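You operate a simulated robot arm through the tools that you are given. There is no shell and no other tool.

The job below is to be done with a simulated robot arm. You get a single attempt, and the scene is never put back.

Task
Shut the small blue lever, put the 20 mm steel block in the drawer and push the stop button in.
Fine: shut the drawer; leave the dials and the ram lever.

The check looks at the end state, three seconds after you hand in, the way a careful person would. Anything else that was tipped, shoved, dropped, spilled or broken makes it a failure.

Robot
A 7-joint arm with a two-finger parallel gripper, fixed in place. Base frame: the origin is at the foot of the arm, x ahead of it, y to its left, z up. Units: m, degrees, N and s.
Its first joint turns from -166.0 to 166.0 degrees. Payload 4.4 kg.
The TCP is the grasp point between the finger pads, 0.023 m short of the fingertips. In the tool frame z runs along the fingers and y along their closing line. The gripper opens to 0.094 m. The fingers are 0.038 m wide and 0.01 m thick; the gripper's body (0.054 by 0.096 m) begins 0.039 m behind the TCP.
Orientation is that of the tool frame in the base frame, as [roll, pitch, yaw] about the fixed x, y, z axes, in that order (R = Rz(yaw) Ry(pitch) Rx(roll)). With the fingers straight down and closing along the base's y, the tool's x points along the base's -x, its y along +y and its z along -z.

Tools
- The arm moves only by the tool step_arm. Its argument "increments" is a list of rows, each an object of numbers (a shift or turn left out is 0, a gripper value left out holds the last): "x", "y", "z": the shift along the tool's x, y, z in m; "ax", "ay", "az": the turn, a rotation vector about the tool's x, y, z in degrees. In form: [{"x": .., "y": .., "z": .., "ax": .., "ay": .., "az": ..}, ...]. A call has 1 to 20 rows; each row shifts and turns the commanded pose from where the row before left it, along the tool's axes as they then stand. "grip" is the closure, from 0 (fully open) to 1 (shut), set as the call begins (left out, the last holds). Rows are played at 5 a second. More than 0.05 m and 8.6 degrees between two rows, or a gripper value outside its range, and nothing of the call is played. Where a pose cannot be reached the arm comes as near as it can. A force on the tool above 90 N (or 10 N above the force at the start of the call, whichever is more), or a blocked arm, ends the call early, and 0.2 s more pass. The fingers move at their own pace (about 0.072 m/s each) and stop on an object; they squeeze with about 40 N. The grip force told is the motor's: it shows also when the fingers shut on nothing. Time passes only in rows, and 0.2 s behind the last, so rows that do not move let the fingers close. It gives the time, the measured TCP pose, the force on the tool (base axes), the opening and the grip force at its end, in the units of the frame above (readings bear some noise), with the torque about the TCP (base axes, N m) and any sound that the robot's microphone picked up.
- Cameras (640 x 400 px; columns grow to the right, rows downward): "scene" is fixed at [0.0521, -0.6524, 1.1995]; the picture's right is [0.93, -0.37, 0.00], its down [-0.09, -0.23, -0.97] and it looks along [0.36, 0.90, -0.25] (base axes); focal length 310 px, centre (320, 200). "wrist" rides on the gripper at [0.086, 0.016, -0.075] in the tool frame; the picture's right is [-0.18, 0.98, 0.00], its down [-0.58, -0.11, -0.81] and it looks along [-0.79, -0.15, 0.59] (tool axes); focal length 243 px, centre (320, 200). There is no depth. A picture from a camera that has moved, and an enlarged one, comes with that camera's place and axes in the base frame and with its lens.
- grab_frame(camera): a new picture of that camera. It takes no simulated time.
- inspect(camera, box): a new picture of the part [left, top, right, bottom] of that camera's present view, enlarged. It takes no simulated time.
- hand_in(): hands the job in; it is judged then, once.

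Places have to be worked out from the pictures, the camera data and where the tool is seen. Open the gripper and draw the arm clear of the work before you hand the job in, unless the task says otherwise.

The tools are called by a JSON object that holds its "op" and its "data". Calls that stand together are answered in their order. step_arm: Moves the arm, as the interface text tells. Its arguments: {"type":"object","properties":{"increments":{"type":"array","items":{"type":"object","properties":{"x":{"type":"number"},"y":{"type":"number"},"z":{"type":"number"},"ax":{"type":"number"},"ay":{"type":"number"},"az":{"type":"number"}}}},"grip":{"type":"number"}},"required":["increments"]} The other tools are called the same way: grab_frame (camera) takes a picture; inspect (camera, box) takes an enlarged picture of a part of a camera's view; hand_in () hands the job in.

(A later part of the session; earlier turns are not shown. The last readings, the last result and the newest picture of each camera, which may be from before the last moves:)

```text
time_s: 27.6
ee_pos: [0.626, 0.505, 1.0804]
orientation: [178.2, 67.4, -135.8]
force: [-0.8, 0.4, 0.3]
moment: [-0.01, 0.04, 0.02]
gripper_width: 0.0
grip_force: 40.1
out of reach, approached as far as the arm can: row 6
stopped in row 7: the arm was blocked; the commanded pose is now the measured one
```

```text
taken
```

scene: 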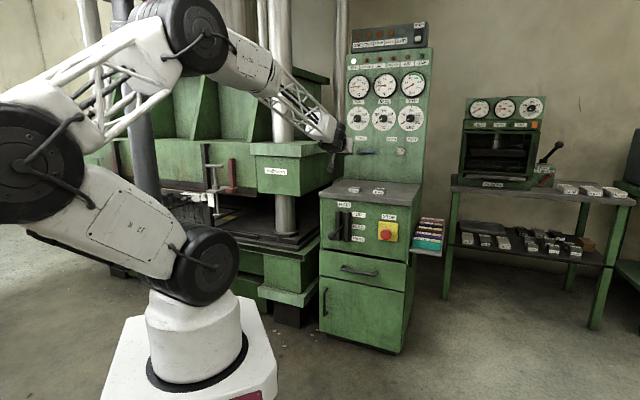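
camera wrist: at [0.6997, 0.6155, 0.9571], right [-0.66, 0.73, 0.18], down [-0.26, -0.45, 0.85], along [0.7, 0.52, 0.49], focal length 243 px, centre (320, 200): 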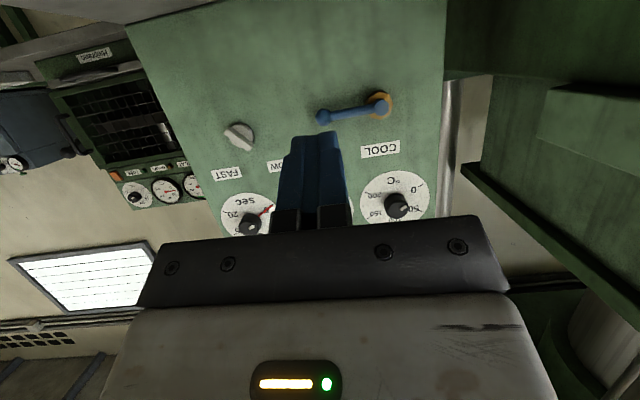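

The arm had to lean far back to point level at this distance, so a steeper tool pitch suits it better. I'll pitch to about 40° from vertical first, then descend in front of the STOP button at (forward 0.92, lateral 0.25, z 0.693).

{"op": "step_arm", "data": {"increments": [{"ax": 1.2, "ay": 6.8, "az": -0.5}, {"ay": 6.8}, {"ay": 6.8}, {"ay": 7.0}, {}]}}

{"op": "grab_frame", "data": {"camera": "scene"}}

```text
time_s: 29.0
ee_pos: [0.563, 0.455, 1.304]
orientation: [-176.4, 56.9, -132.4]
force: [1.5, -0.2, -1.6]
moment: [0.07, -0.05, 0.0]
gripper_width: 0.0001
grip_force: 40.1
stopped in row 5: the arm was blocked; the commanded pose is now the measured one
```

```text
taken
```

scene: 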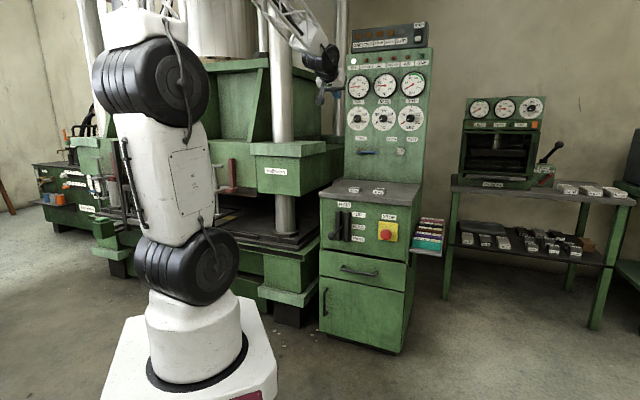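

The arm swung between configurations and hit the blocked check mid-swing. I'll let it settle where it is.

{"op": "step_arm", "data": {"increments": [{}, {}, {}]}}

{"op": "grab_frame", "data": {"camera": "scene"}}

```text
time_s: 29.8
ee_pos: [0.5649, 0.4541, 1.3034]
orientation: [-176.3, 56.8, -132.3]
force: [0.5, -0.4, 0.8]
moment: [0.02, -0.04, -0.01]
gripper_width: 0.0
grip_force: 40.2
```

```text
taken
```

scene: 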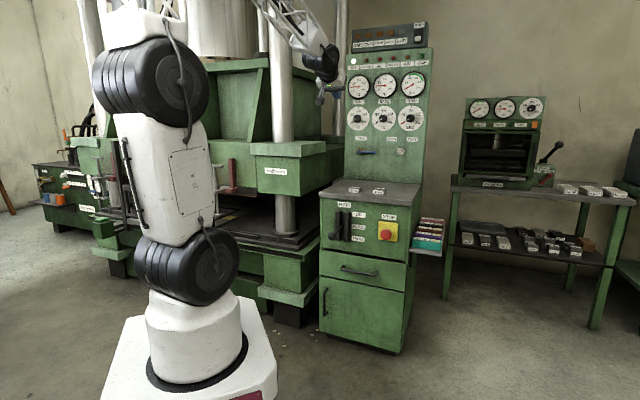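

Stable now. I'll square the orientation and tip the tool to about 40° from vertical in small steps.

{"op": "step_arm", "data": {"increments": [{"ax": -1.4, "az": 1.5}, {"ay": 4.2}, {"ay": 4.2}, {"ay": 4.2}, {"ay": 4.2}, {}]}}

```text
time_s: 31.2
ee_pos: [0.5629, 0.4536, 1.3038]
orientation: [-180.0, 39.9, -135.1]
force: [-0.1, 0.2, 0.0]
moment: [-0.02, 0.0, -0.01]
gripper_width: 0.0002
grip_force: 40.0
```

Good. I'll descend toward a point in front of the STOP button, doing half the distance first to check for limits.

{"op": "step_arm", "data": {"increments": [{"x": 0.0218, "y": -0.0115, "z": 0.0343}, {"x": 0.0218, "y": -0.0115, "z": 0.0343}, {"x": 0.0218, "y": -0.0115, "z": 0.0343}, {"x": 0.0218, "y": -0.0115, "z": 0.0343}, {"x": 0.0218, "y": -0.0115, "z": 0.0343}, {"x": 0.0218, "y": -0.0115, "z": 0.0343}, {"x": 0.0218, "y": -0.0115, "z": 0.0343}, {"x": 0.0218, "y": -0.0115, "z": 0.0343}, {}]}}

{"op": "grab_frame", "data": {"camera": "scene"}}

```text
time_s: 33.2
ee_pos: [0.6622, 0.419, 0.9828]
orientation: [-179.9, 40.1, -135.0]
force: [0.6, -0.2, 0.2]
moment: [-0.03, -0.02, 0.02]
gripper_width: 0.0
grip_force: 40.0
```

```text
taken
```

scene: 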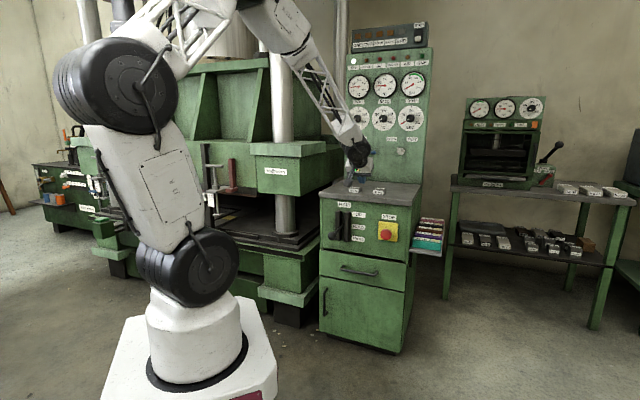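

Clean motion so far. I'll continue down to button height.

{"op": "step_arm", "data": {"increments": [{"x": 0.0218, "y": -0.0115, "z": 0.0343}, {"x": 0.0218, "y": -0.0115, "z": 0.0343}, {"x": 0.0218, "y": -0.0115, "z": 0.0343}, {"x": 0.0218, "y": -0.0115, "z": 0.0343}, {"x": 0.0218, "y": -0.0115, "z": 0.0343}, {"x": 0.0218, "y": -0.0115, "z": 0.0343}, {"x": 0.0218, "y": -0.0115, "z": 0.0343}, {}]}}

{"op": "grab_frame", "data": {"camera": "scene"}}

{"op": "grab_frame", "data": {"camera": "wrist"}}

```text
time_s: 35.0
ee_pos: [0.7441, 0.3862, 0.7015]
orientation: [-180.0, 40.2, -135.0]
force: [0.5, -0.7, 0.1]
moment: [0.0, -0.01, -0.01]
gripper_width: 0.0
grip_force: 39.4
```

```text
taken
```

scene: 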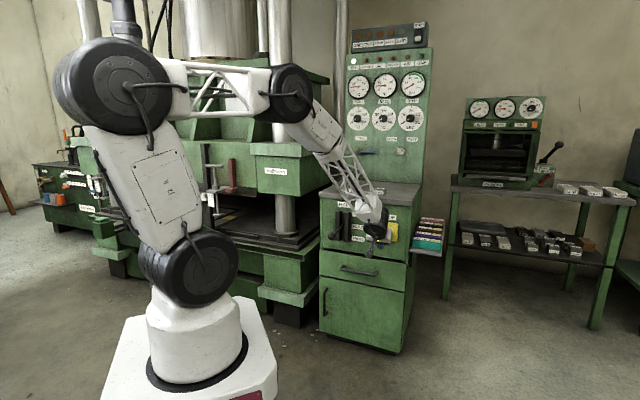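

```text
taken
camera wrist: at [0.6528, 0.3182, 0.7026], right [-0.6, 0.79, 0.12], down [0.02, -0.13, 0.99], along [0.8, 0.59, 0.06], focal length 243 px, centre (320, 200)
```

wrist: 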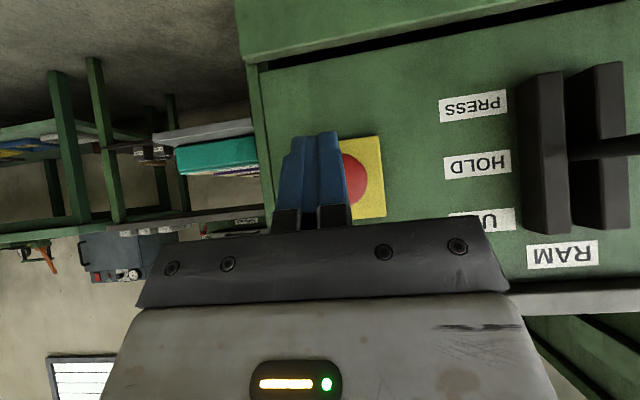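

The button is straight ahead (lateral ≈0.246, z ≈0.695). I'll move forward 7 cm and then press in small steps.

{"op": "step_arm", "data": {"increments": [{"x": -0.0179, "y": 0.003, "z": 0.015}, {"x": -0.0179, "y": 0.003, "z": 0.015}, {"x": -0.0179, "z": 0.015}, {"x": -0.0038, "z": 0.0032}, {"x": -0.0038, "z": 0.0032}, {"x": -0.0038, "z": 0.0032}, {}]}}

{"op": "inspect", "data": {"camera": "scene", "box": [340, 200, 430, 260]}}

{"op": "grab_frame", "data": {"camera": "wrist"}}

```text
time_s: 36.6
ee_pos: [0.7983, 0.4531, 0.6993]
orientation: [-180.0, 40.1, -134.9]
force: [0.6, 0.1, -1.2]
moment: [0.02, 0.0, -0.02]
gripper_width: 0.0001
grip_force: 39.7
```

```text
6.67 times, centred on (385, 230) of scene
camera zoom: at [0.0521, -0.6524, 1.1995], right [0.93, -0.37, 0.0], down [-0.09, -0.23, -0.97], along [0.36, 0.9, -0.25], focal length 2067 px, centre (-113, 0)
```

zoom: 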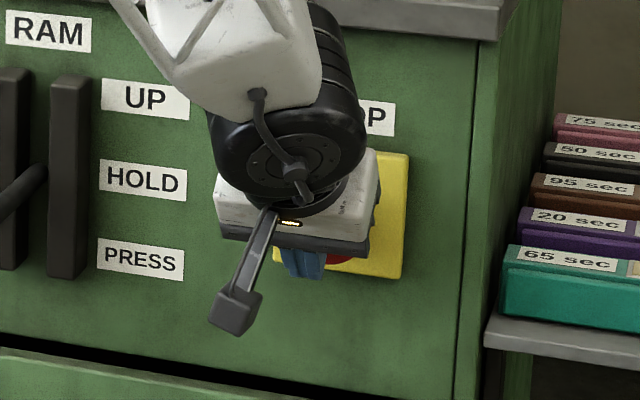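

```text
taken
camera wrist: at [0.7074, 0.3852, 0.7012], right [-0.6, 0.79, 0.12], down [0.02, -0.13, 0.99], along [0.8, 0.59, 0.06], focal length 243 px, centre (320, 200)
```

wrist: 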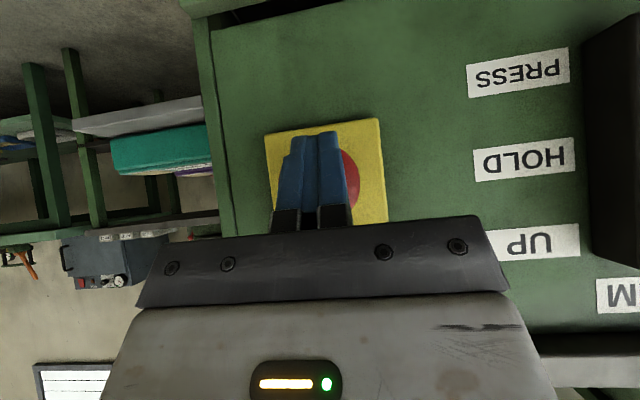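

No contact yet with the leading edge at forward 0.914. I'll continue in 4 mm steps.

{"op": "step_arm", "data": {"increments": [{"x": -0.0031, "z": 0.0026}, {"x": -0.0031, "z": 0.0026}, {"x": -0.0031, "z": 0.0026}, {"x": -0.0031, "z": 0.0026}, {}]}}

{"op": "inspect", "data": {"camera": "wrist", "box": [240, 90, 420, 230]}}

```text
time_s: 37.4
ee_pos: [0.8051, 0.4593, 0.6968]
orientation: [179.8, 39.9, -135.2]
force: [-33.1, -37.8, 13.9]
moment: [0.25, 0.13, -0.14]
gripper_width: 0.0
grip_force: 40.3
stopped in row 4: the force on the tool passed its limit at 104 N (the readings are from after the stop); the commanded pose is now the measured one
```

```text
2.86 times, centred on (330, 160) of wrist
camera zoom: at [0.7137, 0.3914, 0.699], right [-0.59, 0.8, 0.12], down [0.03, -0.13, 0.99], along [0.8, 0.59, 0.05], focal length 693 px, centre (291, 314)
```

zoom: 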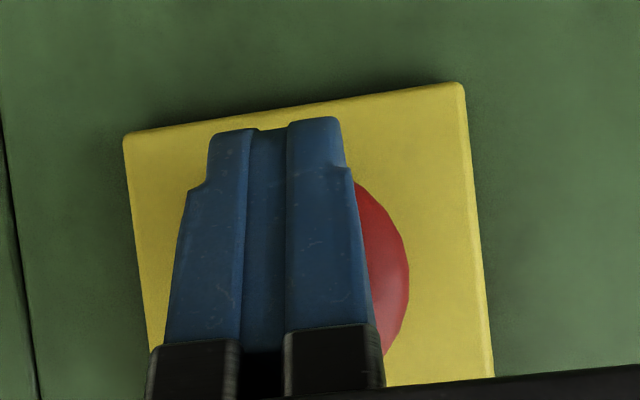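

The force rose sharply. I'll back off 5 cm and see whether the button went in and stayed.

{"op": "step_arm", "data": {"increments": [{"x": 0.0192, "z": -0.0161}, {"x": 0.0192, "z": -0.0161}, {"x": 0.03, "y": 0.02, "z": 0.02}, {"x": 0.03, "y": 0.02, "z": 0.02}, {}]}}

{"op": "inspect", "data": {"camera": "scene", "box": [340, 200, 430, 260]}}

{"op": "inspect", "data": {"camera": "wrist", "box": [240, 90, 420, 230]}}

```text
time_s: 38.6
ee_pos: [0.7263, 0.4389, 0.6303]
orientation: [179.9, 39.9, -135.1]
force: [-0.4, -0.7, 1.0]
moment: [0.02, 0.01, -0.01]
gripper_width: 0.0
grip_force: 40.1
```

```text
6.67 times, centred on (385, 230) of scene
camera zoom: at [0.0521, -0.6524, 1.1995], right [0.93, -0.37, 0.0], down [-0.09, -0.23, -0.97], along [0.36, 0.9, -0.25], focal length 2067 px, centre (-113, 0)
```

zoom: 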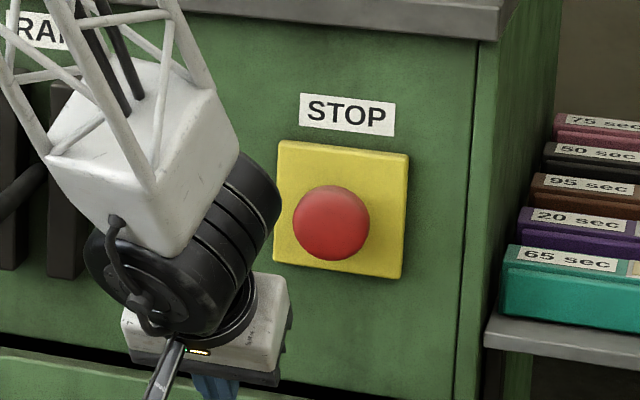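

```text
2.86 times, centred on (330, 160) of wrist
camera zoom: at [0.6345, 0.3701, 0.6312], right [-0.59, 0.79, 0.12], down [0.03, -0.13, 0.99], along [0.8, 0.59, 0.05], focal length 693 px, centre (291, 314)
```

zoom: 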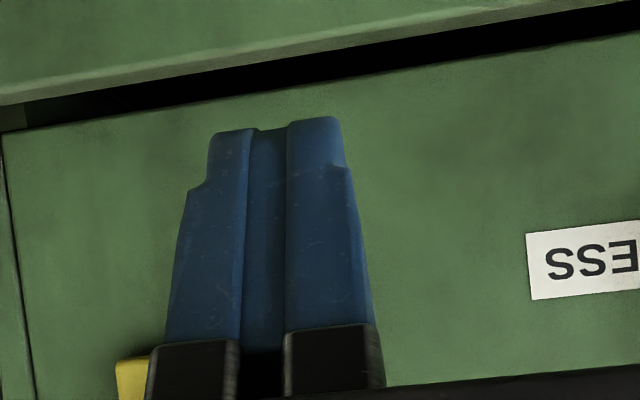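

The button looks lower in relief than before. I'll compare using the identical zoom to the first one.

{"op": "inspect", "data": {"camera": "scene", "box": [310, 195, 450, 285]}}

{"op": "inspect", "data": {"camera": "scene", "box": [370, 212, 406, 248]}}

```text
4.44 times, centred on (380, 240) of scene
camera zoom: at [0.0521, -0.6524, 1.1995], right [0.93, -0.37, 0.0], down [-0.09, -0.23, -0.97], along [0.36, 0.9, -0.25], focal length 1378 px, centre (53, 22)
```

zoom: 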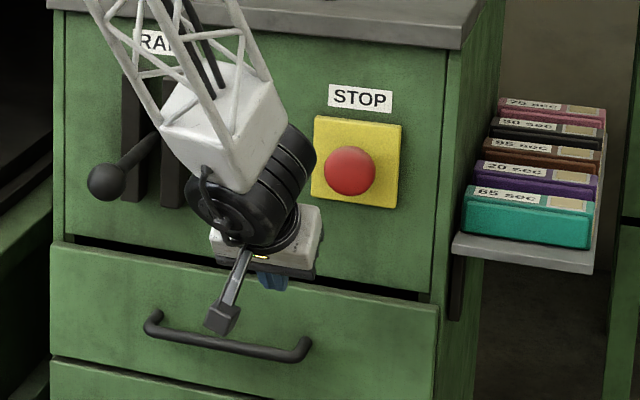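

```text
11.11 times, centred on (388, 230) of scene
camera zoom: at [0.0521, -0.6524, 1.1995], right [0.93, -0.37, 0.0], down [-0.09, -0.23, -0.97], along [0.36, 0.9, -0.25], focal length 3445 px, centre (-436, -133)
```

zoom: 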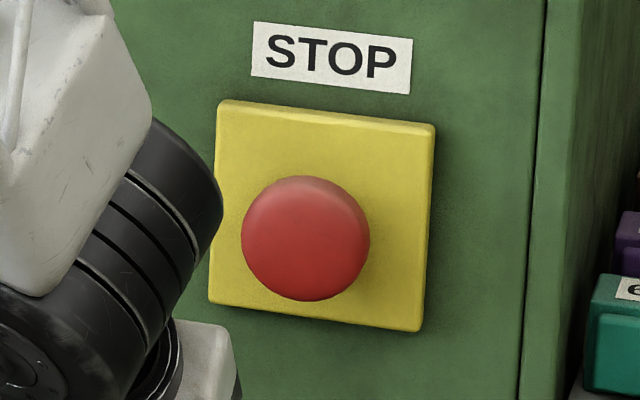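

STOP has moved in about 1 cm and stays in. Next is the drawer: I'll back off to in front of the handle (lateral ≈0.12, z ≈0.48), rotate the gripper 90° so the fingers can straddle the bar, and open partly.

{"op": "step_arm", "data": {"increments": [{"x": 0.0287, "y": 0.026, "z": -0.0197}, {"x": 0.0287, "y": 0.026, "z": -0.0197}, {"x": 0.0287, "y": 0.026, "z": -0.0197}, {"az": 7.5}, {"az": 7.5}, {"az": 7.5}, {"az": 7.5}, {"az": 7.5}, {"az": 7.5}, {"az": 7.5}, {"az": 7.5}, {"az": 7.5}, {"az": 7.5}, {"az": 7.5}, {"az": 7.5}, {}], "grip": 0.45}}

{"op": "grab_frame", "data": {"camera": "wrist"}}

{"op": "grab_frame", "data": {"camera": "scene"}}

```text
time_s: 42.0
ee_pos: [0.5995, 0.4228, 0.6198]
orientation: [140.1, -0.1, 134.9]
force: [-0.4, 0.0, 0.5]
moment: [0.0, 0.04, 0.01]
gripper_width: 0.0515
grip_force: 0.1
```

```text
taken
camera wrist: at [0.5146, 0.4589, 0.6877], right [0.66, 0.4, 0.63], down [-0.01, -0.84, 0.55], along [0.75, -0.37, -0.55], focal length 243 px, centre (320, 200)
```

wrist: 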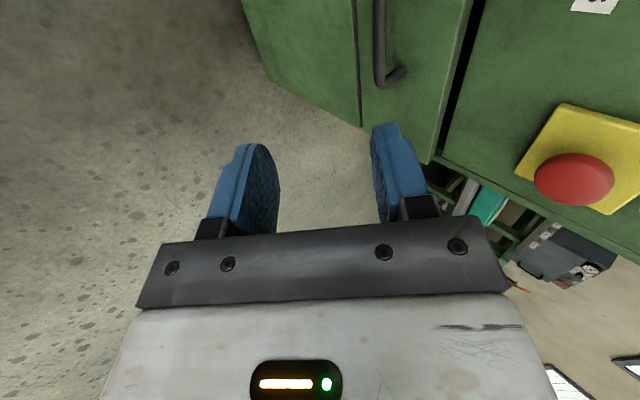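

```text
taken
```

scene: 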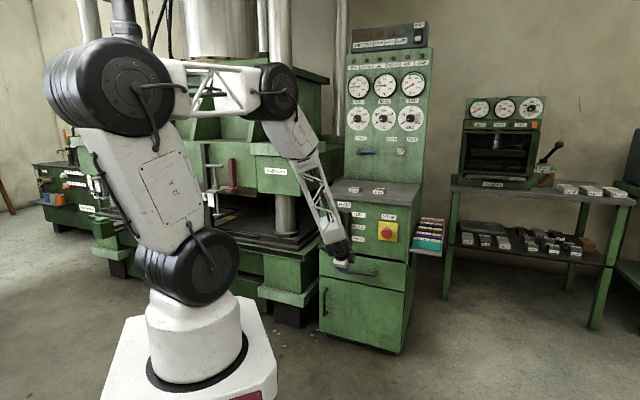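

The handle bar triangulates to forward 0.918, z 0.485, spanning lateral 0.04–0.21, with the drawer face at about 0.959. I'll move to a pre-grasp point about 8 cm up the tool axis at lateral 0.145 (keeping the camera clear of the ram lever), with the opening narrowed to about 30 mm.

{"op": "step_arm", "data": {"grip": 0.67, "increments": [{"x": -0.02}, {"y": 0.0157, "z": 0.0373}, {"y": 0.0157, "z": 0.0373}, {"y": 0.0157, "z": 0.0373}, {"y": 0.0157, "z": 0.0373}, {}]}}

{"op": "grab_frame", "data": {"camera": "wrist"}}

{"op": "inspect", "data": {"camera": "scene", "box": [310, 195, 450, 285]}}

```text
time_s: 43.4
ee_pos: [0.7164, 0.51, 0.547]
orientation: [140.1, -0.1, 135.1]
force: [0.1, -0.6, -0.2]
moment: [0.0, 0.02, -0.03]
gripper_width: 0.031
grip_force: 0.1
```

```text
taken
camera wrist: at [0.6323, 0.5472, 0.615], right [0.66, 0.4, 0.63], down [-0.01, -0.84, 0.55], along [0.75, -0.37, -0.55], focal length 243 px, centre (320, 200)
```

wrist: 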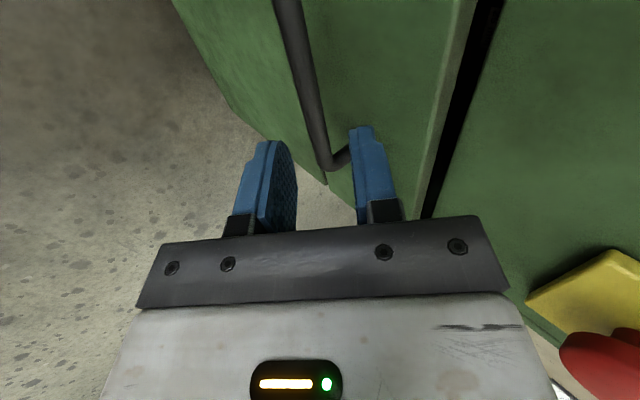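

```text
4.44 times, centred on (380, 240) of scene
camera zoom: at [0.0521, -0.6524, 1.1995], right [0.93, -0.37, 0.0], down [-0.09, -0.23, -0.97], along [0.36, 0.9, -0.25], focal length 1378 px, centre (53, 22)
```

zoom: 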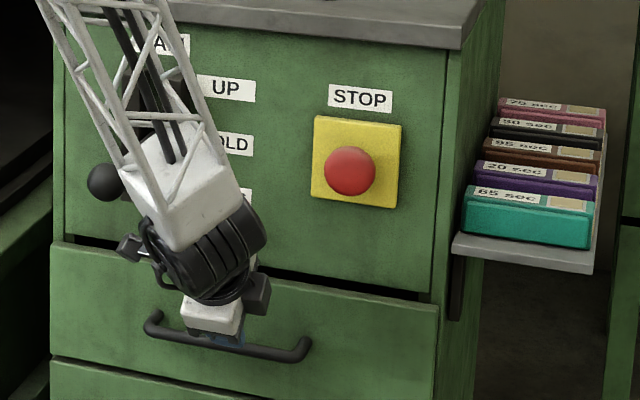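

The predicted bar position matches the picture, centred between the fingers. I'll advance 74 mm along the tool axis to straddle it.

{"op": "step_arm", "data": {"increments": [{"z": 0.025}, {"z": 0.025}, {"z": 0.014}, {"z": 0.01}, {}]}}

{"op": "grab_frame", "data": {"camera": "wrist"}}

{"op": "inspect", "data": {"camera": "scene", "box": [310, 195, 450, 285]}}

```text
time_s: 44.6
ee_pos: [0.7482, 0.5434, 0.4909]
orientation: [140.1, -0.1, 135.0]
force: [0.6, -0.3, 0.0]
moment: [0.05, -0.02, 0.02]
gripper_width: 0.0313
grip_force: 0.0
```

```text
taken
camera wrist: at [0.6631, 0.5805, 0.5569], right [0.66, 0.4, 0.63], down [-0.01, -0.84, 0.55], along [0.75, -0.37, -0.55], focal length 243 px, centre (320, 200)
```

wrist: 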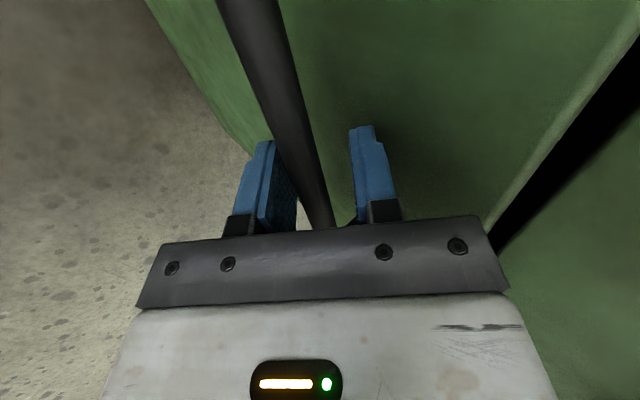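

```text
4.44 times, centred on (380, 240) of scene
camera zoom: at [0.0521, -0.6524, 1.1995], right [0.93, -0.37, 0.0], down [-0.09, -0.23, -0.97], along [0.36, 0.9, -0.25], focal length 1378 px, centre (53, 22)
```

zoom: 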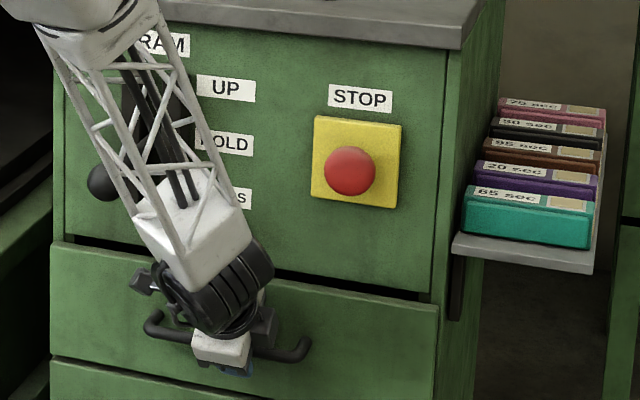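

The bar sits between the fingers. I'll close on it.

{"op": "step_arm", "data": {"grip": 1, "increments": [{}, {}, {}]}}

```text
time_s: 45.4
ee_pos: [0.747, 0.5429, 0.4874]
orientation: [140.1, -0.1, 135.0]
force: [-14.8, -18.2, -11.1]
moment: [-0.74, -0.87, 1.2]
gripper_width: 0.0139
grip_force: 45.7
```

Gripped the bar (14 mm). I'll pull back gently to test.

{"op": "step_arm", "data": {"increments": [{"y": -0.0077, "z": -0.0064}, {"y": -0.0115, "z": -0.0096}, {"y": -0.0115, "z": -0.0096}, {"y": -0.0115, "z": -0.0096}, {}]}}

{"op": "inspect", "data": {"camera": "scene", "box": [310, 195, 450, 285]}}

```text
time_s: 46.6
ee_pos: [0.711, 0.5052, 0.4872]
orientation: [140.0, 0.0, 135.0]
force: [-11.3, 15.2, -26.8]
moment: [-0.6, -0.72, 1.25]
gripper_width: 0.0137
grip_force: 45.2
```

```text
4.44 times, centred on (380, 240) of scene
camera zoom: at [0.0521, -0.6524, 1.1995], right [0.93, -0.37, 0.0], down [-0.09, -0.23, -0.97], along [0.36, 0.9, -0.25], focal length 1378 px, centre (53, 22)
```

zoom: 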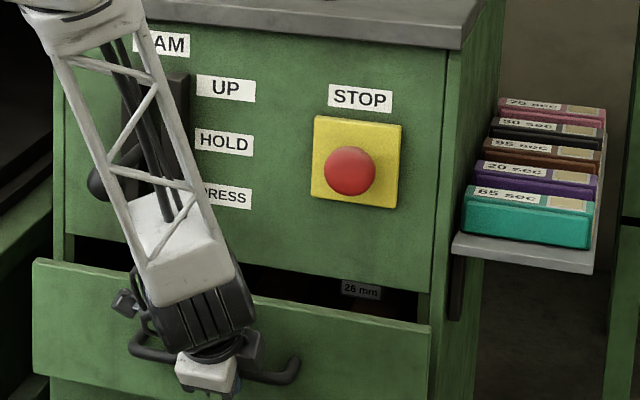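

The drawer opens, and a block labelled 26 mm is already inside. I'll keep pulling about 15 cm more.

{"op": "step_arm", "data": {"increments": [{"y": -0.0153, "z": -0.0129}, {"y": -0.0153, "z": -0.0129}, {"y": -0.0153, "z": -0.0129}, {"y": -0.0153, "z": -0.0129}, {"y": -0.0153, "z": -0.0129}, {"y": -0.0115, "z": -0.0096}, {}]}}

{"op": "inspect", "data": {"camera": "scene", "box": [310, 195, 450, 285]}}

{"op": "grab_frame", "data": {"camera": "scene"}}

```text
time_s: 48.2
ee_pos: [0.6277, 0.4198, 0.4885]
orientation: [140.1, -0.2, 134.9]
force: [2.0, -5.6, -17.2]
moment: [-0.92, -0.98, 1.1]
gripper_width: 0.0135
grip_force: 45.1
```

```text
4.44 times, centred on (380, 240) of scene
camera zoom: at [0.0521, -0.6524, 1.1995], right [0.93, -0.37, 0.0], down [-0.09, -0.23, -0.97], along [0.36, 0.9, -0.25], focal length 1378 px, centre (53, 22)
```

zoom: 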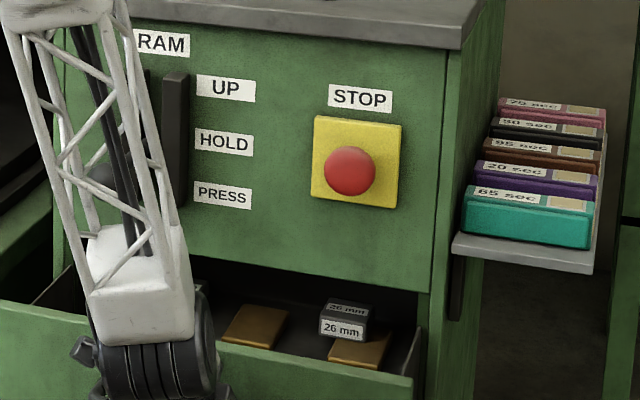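

```text
taken
```

scene: 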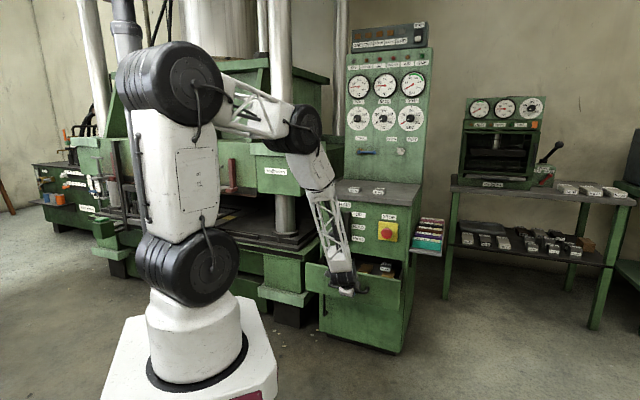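

There are brass blocks and a 26 mm block inside already. I'll pull 4 cm more for room.

{"op": "step_arm", "data": {"increments": [{"y": -0.0115, "z": -0.0096}, {"y": -0.0115, "z": -0.0096}, {"y": -0.0077, "z": -0.0064}, {}]}}

```text
time_s: 49.2
ee_pos: [0.601, 0.3947, 0.49]
orientation: [140.0, -0.1, 134.9]
force: [22.3, -19.4, -1.8]
moment: [-0.82, -0.83, 1.24]
gripper_width: 0.0137
grip_force: 45.2
```

The drawer is open about 21 cm. I'll release the bar and withdraw up the tool axis.

{"op": "step_arm", "data": {"grip": 0.65, "increments": [{}, {}, {}, {"z": -0.02}, {"z": -0.03}, {"z": -0.04}, {"z": -0.04}, {"y": -0.03, "z": -0.03}, {"z": -0.045}, {}]}}

{"op": "grab_frame", "data": {"camera": "scene"}}

{"op": "inspect", "data": {"camera": "scene", "box": [290, 210, 430, 310]}}

{"op": "grab_frame", "data": {"camera": "wrist"}}

```text
time_s: 51.4
ee_pos: [0.4883, 0.2836, 0.6259]
orientation: [140.1, -0.1, 135.0]
force: [0.5, -0.1, 0.0]
moment: [-0.01, -0.01, -0.04]
gripper_width: 0.0329
grip_force: 0.1
```

```text
taken
```

scene: 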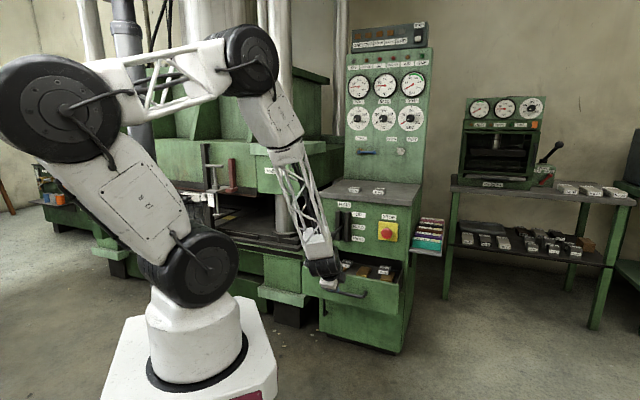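

```text
4.00 times, centred on (360, 260) of scene
camera zoom: at [0.0521, -0.6524, 1.1995], right [0.93, -0.37, 0.0], down [-0.09, -0.23, -0.97], along [0.36, 0.9, -0.25], focal length 1240 px, centre (160, -40)
```

zoom: 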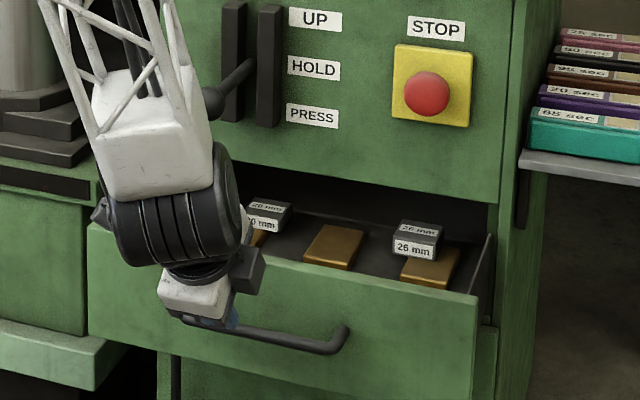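

```text
taken
camera wrist: at [0.4026, 0.3201, 0.6941], right [0.66, 0.4, 0.63], down [-0.01, -0.84, 0.55], along [0.75, -0.37, -0.55], focal length 243 px, centre (320, 200)
```

wrist: 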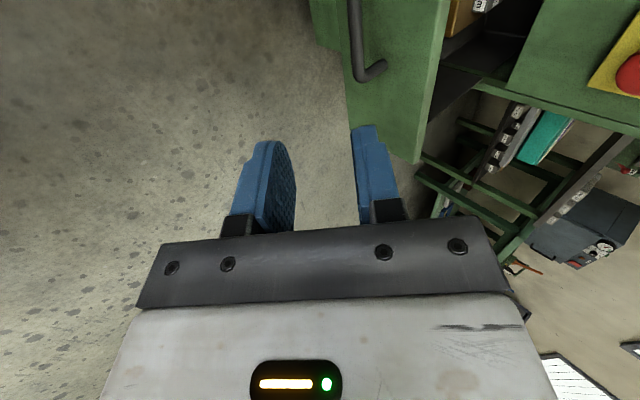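

The drawer stays open. Inside are three brass blocks, with 26 mm blocks on or by them. Now I'll rise and rotate the gripper back so the fingers close sideways for the 20 mm block.

{"op": "step_arm", "data": {"grip": 0, "increments": [{"y": 0.0327, "z": -0.0319}, {"y": 0.0327, "z": -0.0319}, {"y": 0.0327, "z": -0.0319}, {"y": 0.0327, "z": -0.0319}, {"y": 0.0327, "z": -0.0319}, {"y": 0.0327, "z": -0.0319}, {"y": 0.0327, "z": -0.0319}, {"y": 0.0327, "z": -0.0319}, {"y": 0.0327, "z": -0.0319}, {"y": 0.0327, "z": -0.0319}, {"y": 0.0327, "z": -0.0319}, {}]}}

{"op": "step_arm", "data": {"increments": [{"az": -7.5}, {"az": -7.5}, {"az": -7.5}, {"az": -7.5}, {"az": -7.5}, {"az": -7.5}, {"az": -7.5}, {"az": -7.5}, {"az": -7.5}, {"az": -7.5}, {"az": -7.5}, {"az": -7.5}, {}]}}

{"op": "grab_frame", "data": {"camera": "scene"}}

{"op": "grab_frame", "data": {"camera": "wrist"}}

```text
time_s: 54.0
ee_pos: [0.5255, 0.3211, 1.1245]
orientation: [140.1, -0.2, 135.0]
force: [-0.3, -1.0, 0.1]
moment: [0.0, -0.02, 0.0]
gripper_width: 0.0943
grip_force: 0.1
```

```text
time_s: 56.8
ee_pos: [0.5275, 0.3191, 1.127]
orientation: [180.0, 39.8, -135.1]
force: [-0.3, -0.3, 1.2]
moment: [-0.02, 0.0, 0.01]
gripper_width: 0.0938
grip_force: 0.0
```

```text
taken
```

scene: 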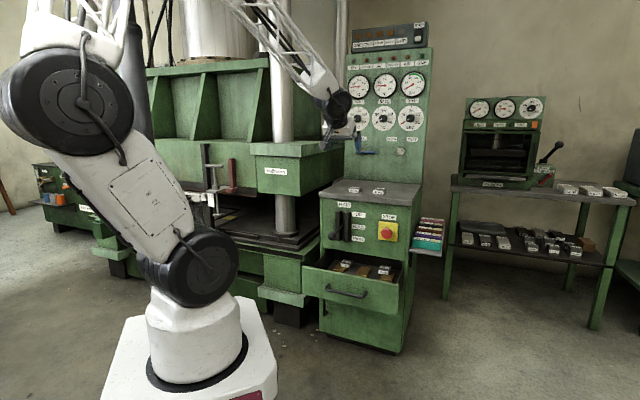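

```text
taken
camera wrist: at [0.4353, 0.2516, 1.1283], right [-0.6, 0.79, 0.12], down [0.03, -0.13, 0.99], along [0.8, 0.59, 0.06], focal length 243 px, centre (320, 200)
```

wrist: 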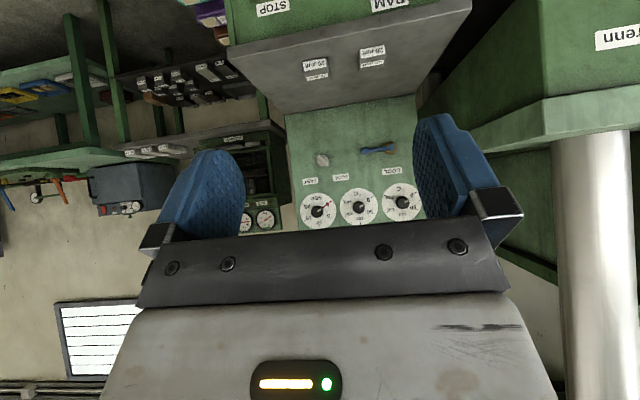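

Next I'll tilt the tool to near-vertical (15°) and get a view of the block and into the drawer.

{"op": "step_arm", "data": {"increments": [{"ay": 6.2}, {"ay": 6.2}, {"ay": 6.2}, {"ay": 6.2}, {}]}}

{"op": "grab_frame", "data": {"camera": "wrist"}}

{"op": "inspect", "data": {"camera": "wrist", "box": [230, 0, 450, 140]}}

{"op": "inspect", "data": {"camera": "scene", "box": [310, 240, 430, 310]}}

```text
time_s: 58.0
ee_pos: [0.5275, 0.3202, 1.1262]
orientation: [179.9, 15.1, -135.1]
force: [-0.2, 0.6, -0.4]
moment: [-0.01, 0.03, 0.0]
gripper_width: 0.0941
grip_force: 0.1
```

```text
taken
camera wrist: at [0.4437, 0.2598, 1.1755], right [-0.57, 0.82, 0.05], down [0.33, 0.17, 0.93], along [0.75, 0.55, -0.37], focal length 243 px, centre (320, 200)
```

wrist: 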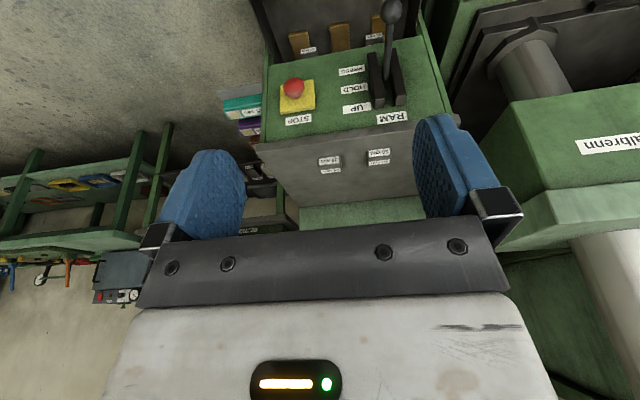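

```text
2.86 times, centred on (340, 70) of wrist
camera zoom: at [0.4437, 0.2598, 1.1755], right [-0.57, 0.82, 0.05], down [0.33, 0.17, 0.93], along [0.75, 0.55, -0.37], focal length 693 px, centre (263, 571)
```

zoom: 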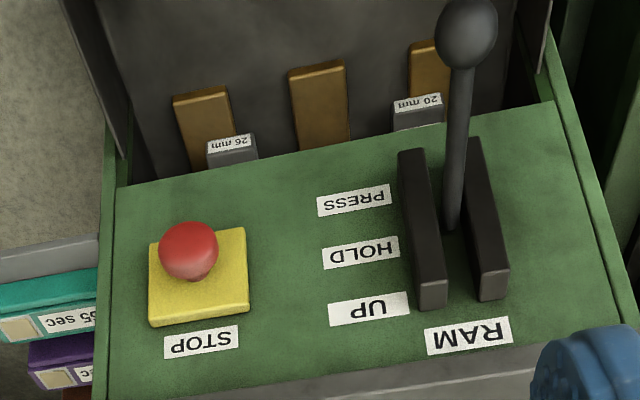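

```text
5.33 times, centred on (370, 275) of scene
camera zoom: at [0.0521, -0.6524, 1.1995], right [0.93, -0.37, 0.0], down [-0.09, -0.23, -0.97], along [0.36, 0.9, -0.25], focal length 1654 px, centre (53, -200)
```

zoom: 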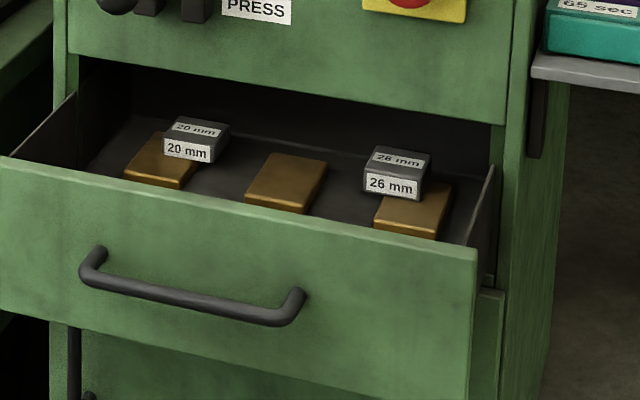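

Inside the drawer there are already a 20 mm and a 26 mm block behind the brass pieces; the middle slot behind the centre brass piece looks free. I'll lower the camera for a better look into the drawer before fetching the counter's 20 mm block.

{"op": "step_arm", "data": {"increments": [{"x": 0.0107, "z": 0.0399}, {"x": 0.0107, "z": 0.0399}, {"x": 0.0107, "z": 0.0399}, {"x": 0.0107, "z": 0.0399}, {"x": 0.0107, "z": 0.0399}, {"x": 0.0107, "z": 0.0399}, {"x": 0.0107, "z": 0.0399}, {"ay": 7}, {"ay": 7}, {}]}}

{"op": "grab_frame", "data": {"camera": "wrist"}}

{"op": "inspect", "data": {"camera": "wrist", "box": [220, 0, 460, 150]}}

```text
time_s: 60.2
ee_pos: [0.5276, 0.3203, 0.8369]
orientation: [179.8, 1.2, -135.0]
force: [-0.1, 0.3, -0.6]
moment: [0.0, -0.04, 0.01]
gripper_width: 0.094
grip_force: 0.0
```

```text
taken
camera wrist: at [0.4552, 0.2705, 0.911], right [-0.56, 0.83, 0.0], down [0.48, 0.32, 0.82], along [0.67, 0.46, -0.58], focal length 243 px, centre (320, 200)
```

wrist: 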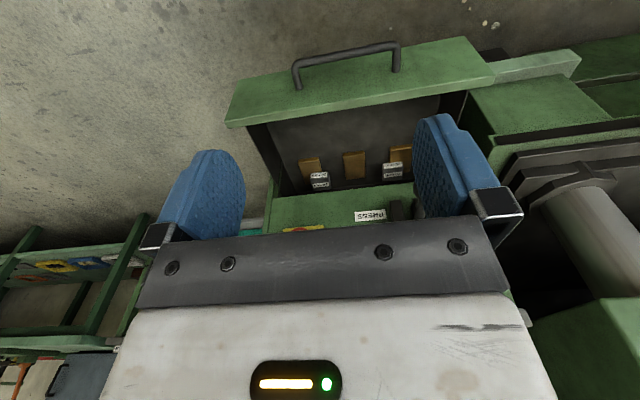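

```text
2.67 times, centred on (340, 75) of wrist
camera zoom: at [0.4552, 0.2705, 0.911], right [-0.56, 0.83, 0.0], down [0.48, 0.32, 0.82], along [0.67, 0.46, -0.58], focal length 647 px, centre (267, 533)
```

zoom: 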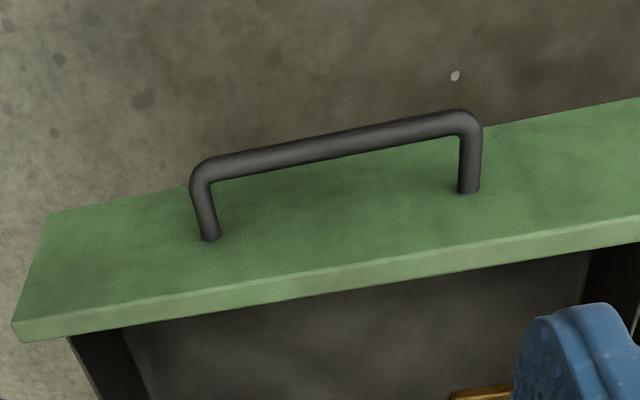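

The front part of the drawer, ahead of the brass pieces, is empty, which makes an easy place to set the block. I'll zoom in to measure it.

{"op": "inspect", "data": {"camera": "wrist", "box": [240, 80, 440, 220]}}

```text
2.86 times, centred on (340, 150) of wrist
camera zoom: at [0.4552, 0.2705, 0.911], right [-0.56, 0.83, 0.0], down [0.48, 0.32, 0.82], along [0.67, 0.46, -0.58], focal length 693 px, centre (263, 343)
```

zoom: 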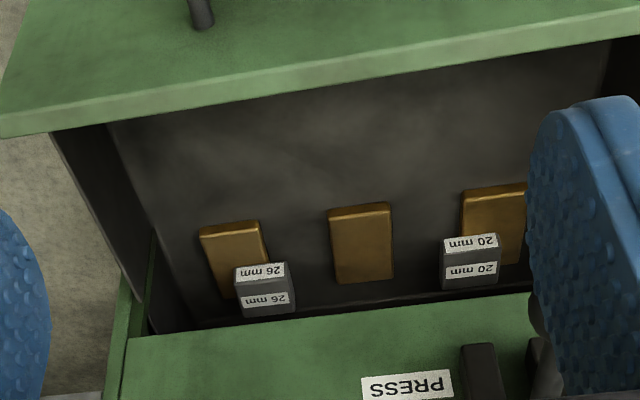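

The free drawer floor spans about forward 0.78–0.96 at z≈0.42, so I'll place the block at about (0.90, 0.13). Now I'll go up, set a 10° tilt and move over the 20 mm block on the counter.

{"op": "step_arm", "data": {"increments": [{"z": -0.043}, {"z": -0.043}, {"z": -0.043}, {"z": -0.043}, {"z": -0.043}, {"ay": -4.4}, {"ay": -4.4}, {}]}}

{"op": "step_arm", "data": {"increments": [{"x": -0.0426, "y": 0.0086, "z": 0.0116}, {"x": -0.0426, "y": 0.0086, "z": 0.0116}, {"x": -0.0426, "y": 0.0086, "z": 0.0116}, {"x": -0.0426, "y": 0.0086, "z": 0.0116}, {"x": -0.0426, "y": 0.0086, "z": 0.0116}, {"x": -0.0426, "y": 0.0086, "z": 0.0116}, {"x": -0.0426, "y": 0.0086, "z": 0.0116}, {"x": -0.0426, "y": 0.0086, "z": 0.0116}, {}]}}

{"op": "grab_frame", "data": {"camera": "wrist"}}

{"op": "grab_frame", "data": {"camera": "scene"}}

```text
time_s: 62.0
ee_pos: [0.5257, 0.3179, 1.0524]
orientation: [179.9, 10.0, -135.1]
force: [0.1, -0.1, -0.7]
moment: [0.0, 0.0, -0.04]
gripper_width: 0.094
grip_force: 0.0
```

```text
time_s: 64.0
ee_pos: [0.7256, 0.6138, 1.0194]
orientation: [179.9, 10.0, -135.0]
force: [0.3, 0.2, -1.1]
moment: [-0.02, 0.02, 0.03]
gripper_width: 0.0939
grip_force: 0.1
```

```text
taken
camera wrist: at [0.6446, 0.5577, 1.0788], right [-0.57, 0.82, 0.03], down [0.38, 0.23, 0.89], along [0.73, 0.52, -0.45], focal length 243 px, centre (320, 200)
```

wrist: 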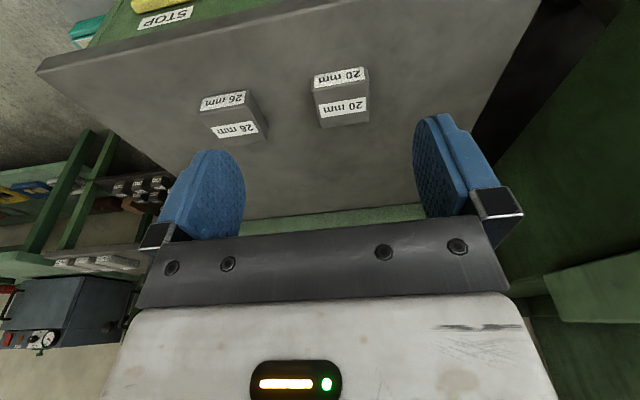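

```text
taken
```

scene: 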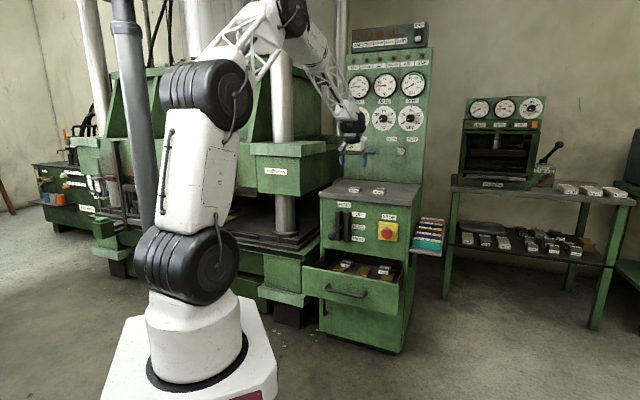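

Reaching well. I'll zoom in on the block to locate its edges precisely.

{"op": "inspect", "data": {"camera": "wrist", "box": [190, 40, 400, 160]}}

```text
3.05 times, centred on (295, 100) of wrist
camera zoom: at [0.6446, 0.5577, 1.0788], right [-0.57, 0.82, 0.03], down [0.38, 0.23, 0.89], along [0.73, 0.52, -0.45], focal length 739 px, centre (396, 505)
```

zoom: 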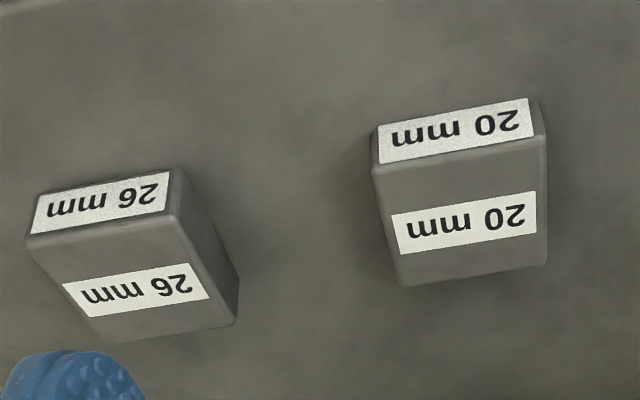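

The block spans lateral 0.037–0.093 and forward 1.013–1.067, aligned with the cabinet. I'll move to 4.5 cm above the grasp height, over its centre.

{"op": "step_arm", "data": {"increments": [{"x": -0.0183, "y": 0.0035, "z": 0.0259}, {"x": -0.0183, "y": 0.0035, "z": 0.0259}, {"x": -0.0183, "y": 0.0035, "z": 0.0259}, {"x": -0.0183, "y": 0.0035, "z": 0.0259}, {}]}}

{"op": "grab_frame", "data": {"camera": "wrist"}}

{"op": "inspect", "data": {"camera": "scene", "box": [320, 140, 420, 210]}}

```text
time_s: 65.2
ee_pos: [0.7785, 0.6895, 0.9336]
orientation: [179.8, 9.9, -134.9]
force: [0.3, 0.2, 0.2]
moment: [0.01, -0.01, 0.04]
gripper_width: 0.094
grip_force: 0.1
```

```text
taken
camera wrist: at [0.6987, 0.6325, 0.9913], right [-0.57, 0.82, 0.03], down [0.38, 0.23, 0.89], along [0.73, 0.52, -0.45], focal length 243 px, centre (320, 200)
```

wrist: 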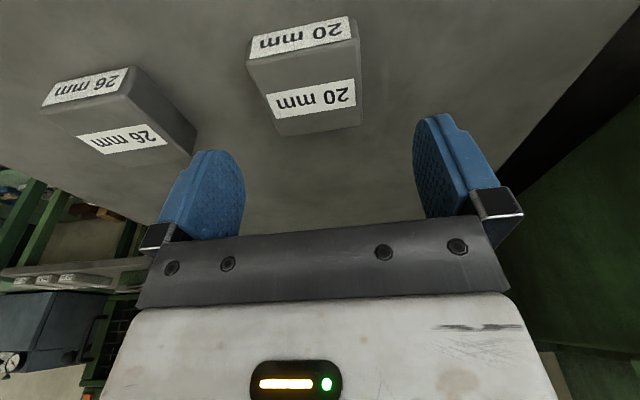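

```text
5.71 times, centred on (370, 175) of scene
camera zoom: at [0.0521, -0.6524, 1.1995], right [0.93, -0.37, 0.0], down [-0.09, -0.23, -0.97], along [0.36, 0.9, -0.25], focal length 1772 px, centre (34, 343)
```

zoom: 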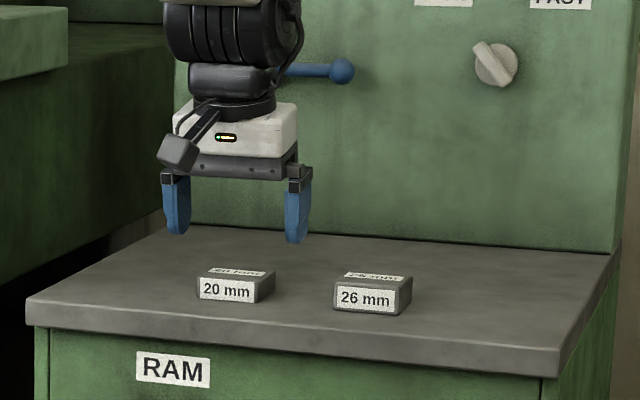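

I'm aligned to within 3 mm. I'll descend to z≈0.895 and check.

{"op": "step_arm", "data": {"increments": [{"x": 0.0017, "y": -0.0015, "z": 0.0097}, {"x": 0.0017, "y": -0.0015, "z": 0.0097}, {"x": 0.0017, "z": 0.0097}, {"x": 0.0016, "z": 0.009}, {}]}}

{"op": "grab_frame", "data": {"camera": "wrist"}}

{"op": "inspect", "data": {"camera": "scene", "box": [335, 165, 395, 205]}}

```text
time_s: 66.4
ee_pos: [0.7795, 0.6855, 0.8927]
orientation: [179.9, 10.0, -135.0]
force: [0.5, -0.2, 0.3]
moment: [0.01, 0.03, 0.01]
gripper_width: 0.0941
grip_force: 0.1
```

```text
taken
camera wrist: at [0.7, 0.6293, 0.9517], right [-0.57, 0.82, 0.03], down [0.38, 0.23, 0.89], along [0.73, 0.52, -0.45], focal length 243 px, centre (320, 200)
```

wrist: 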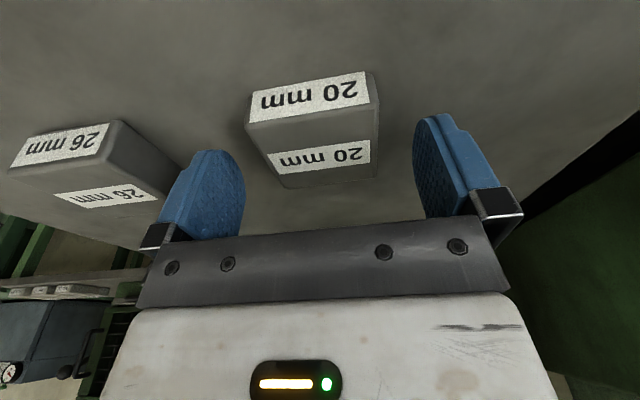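

```text
10.00 times, centred on (365, 185) of scene
camera zoom: at [0.0521, -0.6524, 1.1995], right [0.93, -0.37, 0.0], down [-0.09, -0.23, -0.97], along [0.36, 0.9, -0.25], focal length 3101 px, centre (-130, 350)
```

zoom: 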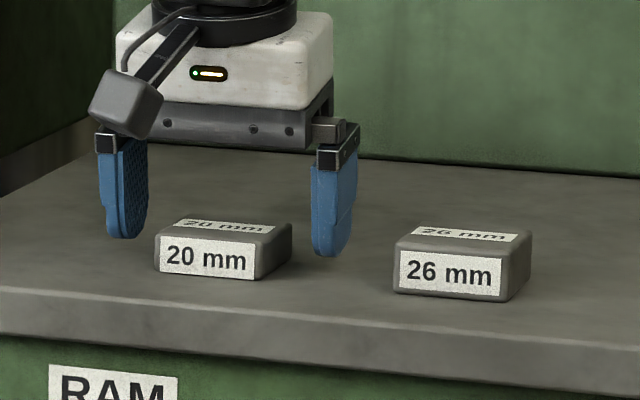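

Judging from the scene view, the fingertips are about 8 mm above the counter (so it's at ≈0.858). I'll go down 6 mm and close.

{"op": "step_arm", "data": {"increments": [{"x": 0.0006, "z": 0.0034}, {"x": 0.0005, "z": 0.003}, {}]}}

{"op": "step_arm", "data": {"grip": 1, "increments": [{}, {}, {}, {}]}}

{"op": "inspect", "data": {"camera": "scene", "box": [335, 165, 395, 205]}}

{"op": "grab_frame", "data": {"camera": "wrist"}}

```text
time_s: 67.2
ee_pos: [0.7801, 0.6848, 0.8865]
orientation: [180.0, 9.9, -135.0]
force: [0.6, -0.3, 0.5]
moment: [0.02, 0.02, 0.02]
gripper_width: 0.0938
grip_force: 0.0
```

```text
time_s: 68.2
ee_pos: [0.7805, 0.6851, 0.8869]
orientation: [179.9, 10.0, -134.9]
force: [-2.3, 1.1, 0.8]
moment: [-0.02, 0.01, 0.01]
gripper_width: 0.0557
grip_force: 39.3
```

```text
10.00 times, centred on (365, 185) of scene
camera zoom: at [0.0521, -0.6524, 1.1995], right [0.93, -0.37, 0.0], down [-0.09, -0.23, -0.97], along [0.36, 0.9, -0.25], focal length 3101 px, centre (-130, 350)
```

zoom: 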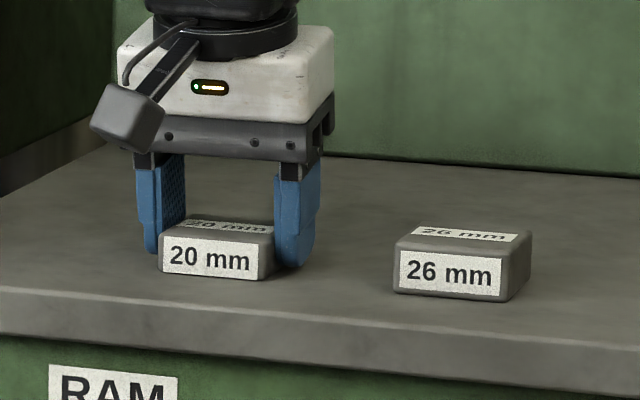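

```text
taken
camera wrist: at [0.7007, 0.6288, 0.9451], right [-0.57, 0.82, 0.03], down [0.38, 0.23, 0.89], along [0.73, 0.52, -0.45], focal length 243 px, centre (320, 200)
```

wrist: 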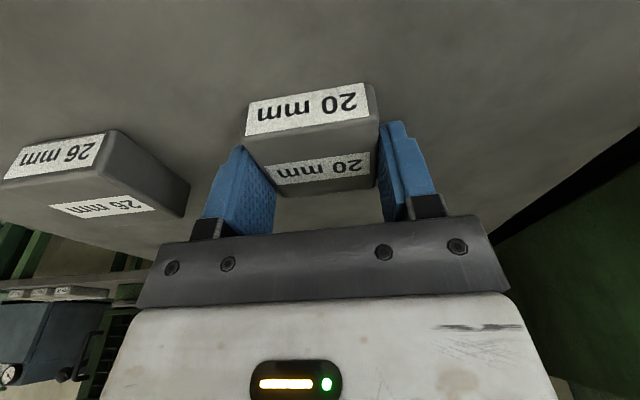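

The block is gripped (55.7 mm). I'll lift 9 cm and check that it holds level.

{"op": "step_arm", "data": {"increments": [{"x": -0.0026, "z": -0.0148}, {"x": -0.0044, "z": -0.0246}, {"x": -0.0044, "z": -0.0246}, {"x": -0.0044, "z": -0.0246}, {}]}}

{"op": "grab_frame", "data": {"camera": "wrist"}}

{"op": "inspect", "data": {"camera": "scene", "box": [335, 140, 395, 205]}}

```text
time_s: 69.4
ee_pos: [0.781, 0.6878, 0.9778]
orientation: [179.9, 9.9, -134.9]
force: [-0.2, 0.9, -5.6]
moment: [0.02, 0.01, 0.0]
gripper_width: 0.0555
grip_force: 40.4
```

```text
taken
camera wrist: at [0.7011, 0.6303, 1.0361], right [-0.57, 0.82, 0.03], down [0.38, 0.23, 0.89], along [0.73, 0.52, -0.45], focal length 243 px, centre (320, 200)
```

wrist: 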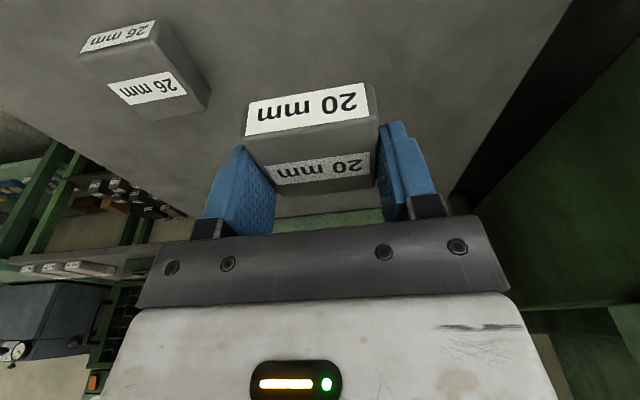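

```text
6.15 times, centred on (365, 172) of scene
camera zoom: at [0.0521, -0.6524, 1.1995], right [0.93, -0.37, 0.0], down [-0.09, -0.23, -0.97], along [0.36, 0.9, -0.25], focal length 1908 px, centre (43, 369)
```

zoom: 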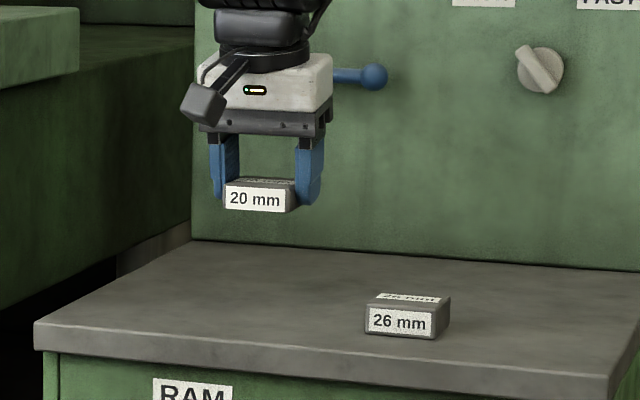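

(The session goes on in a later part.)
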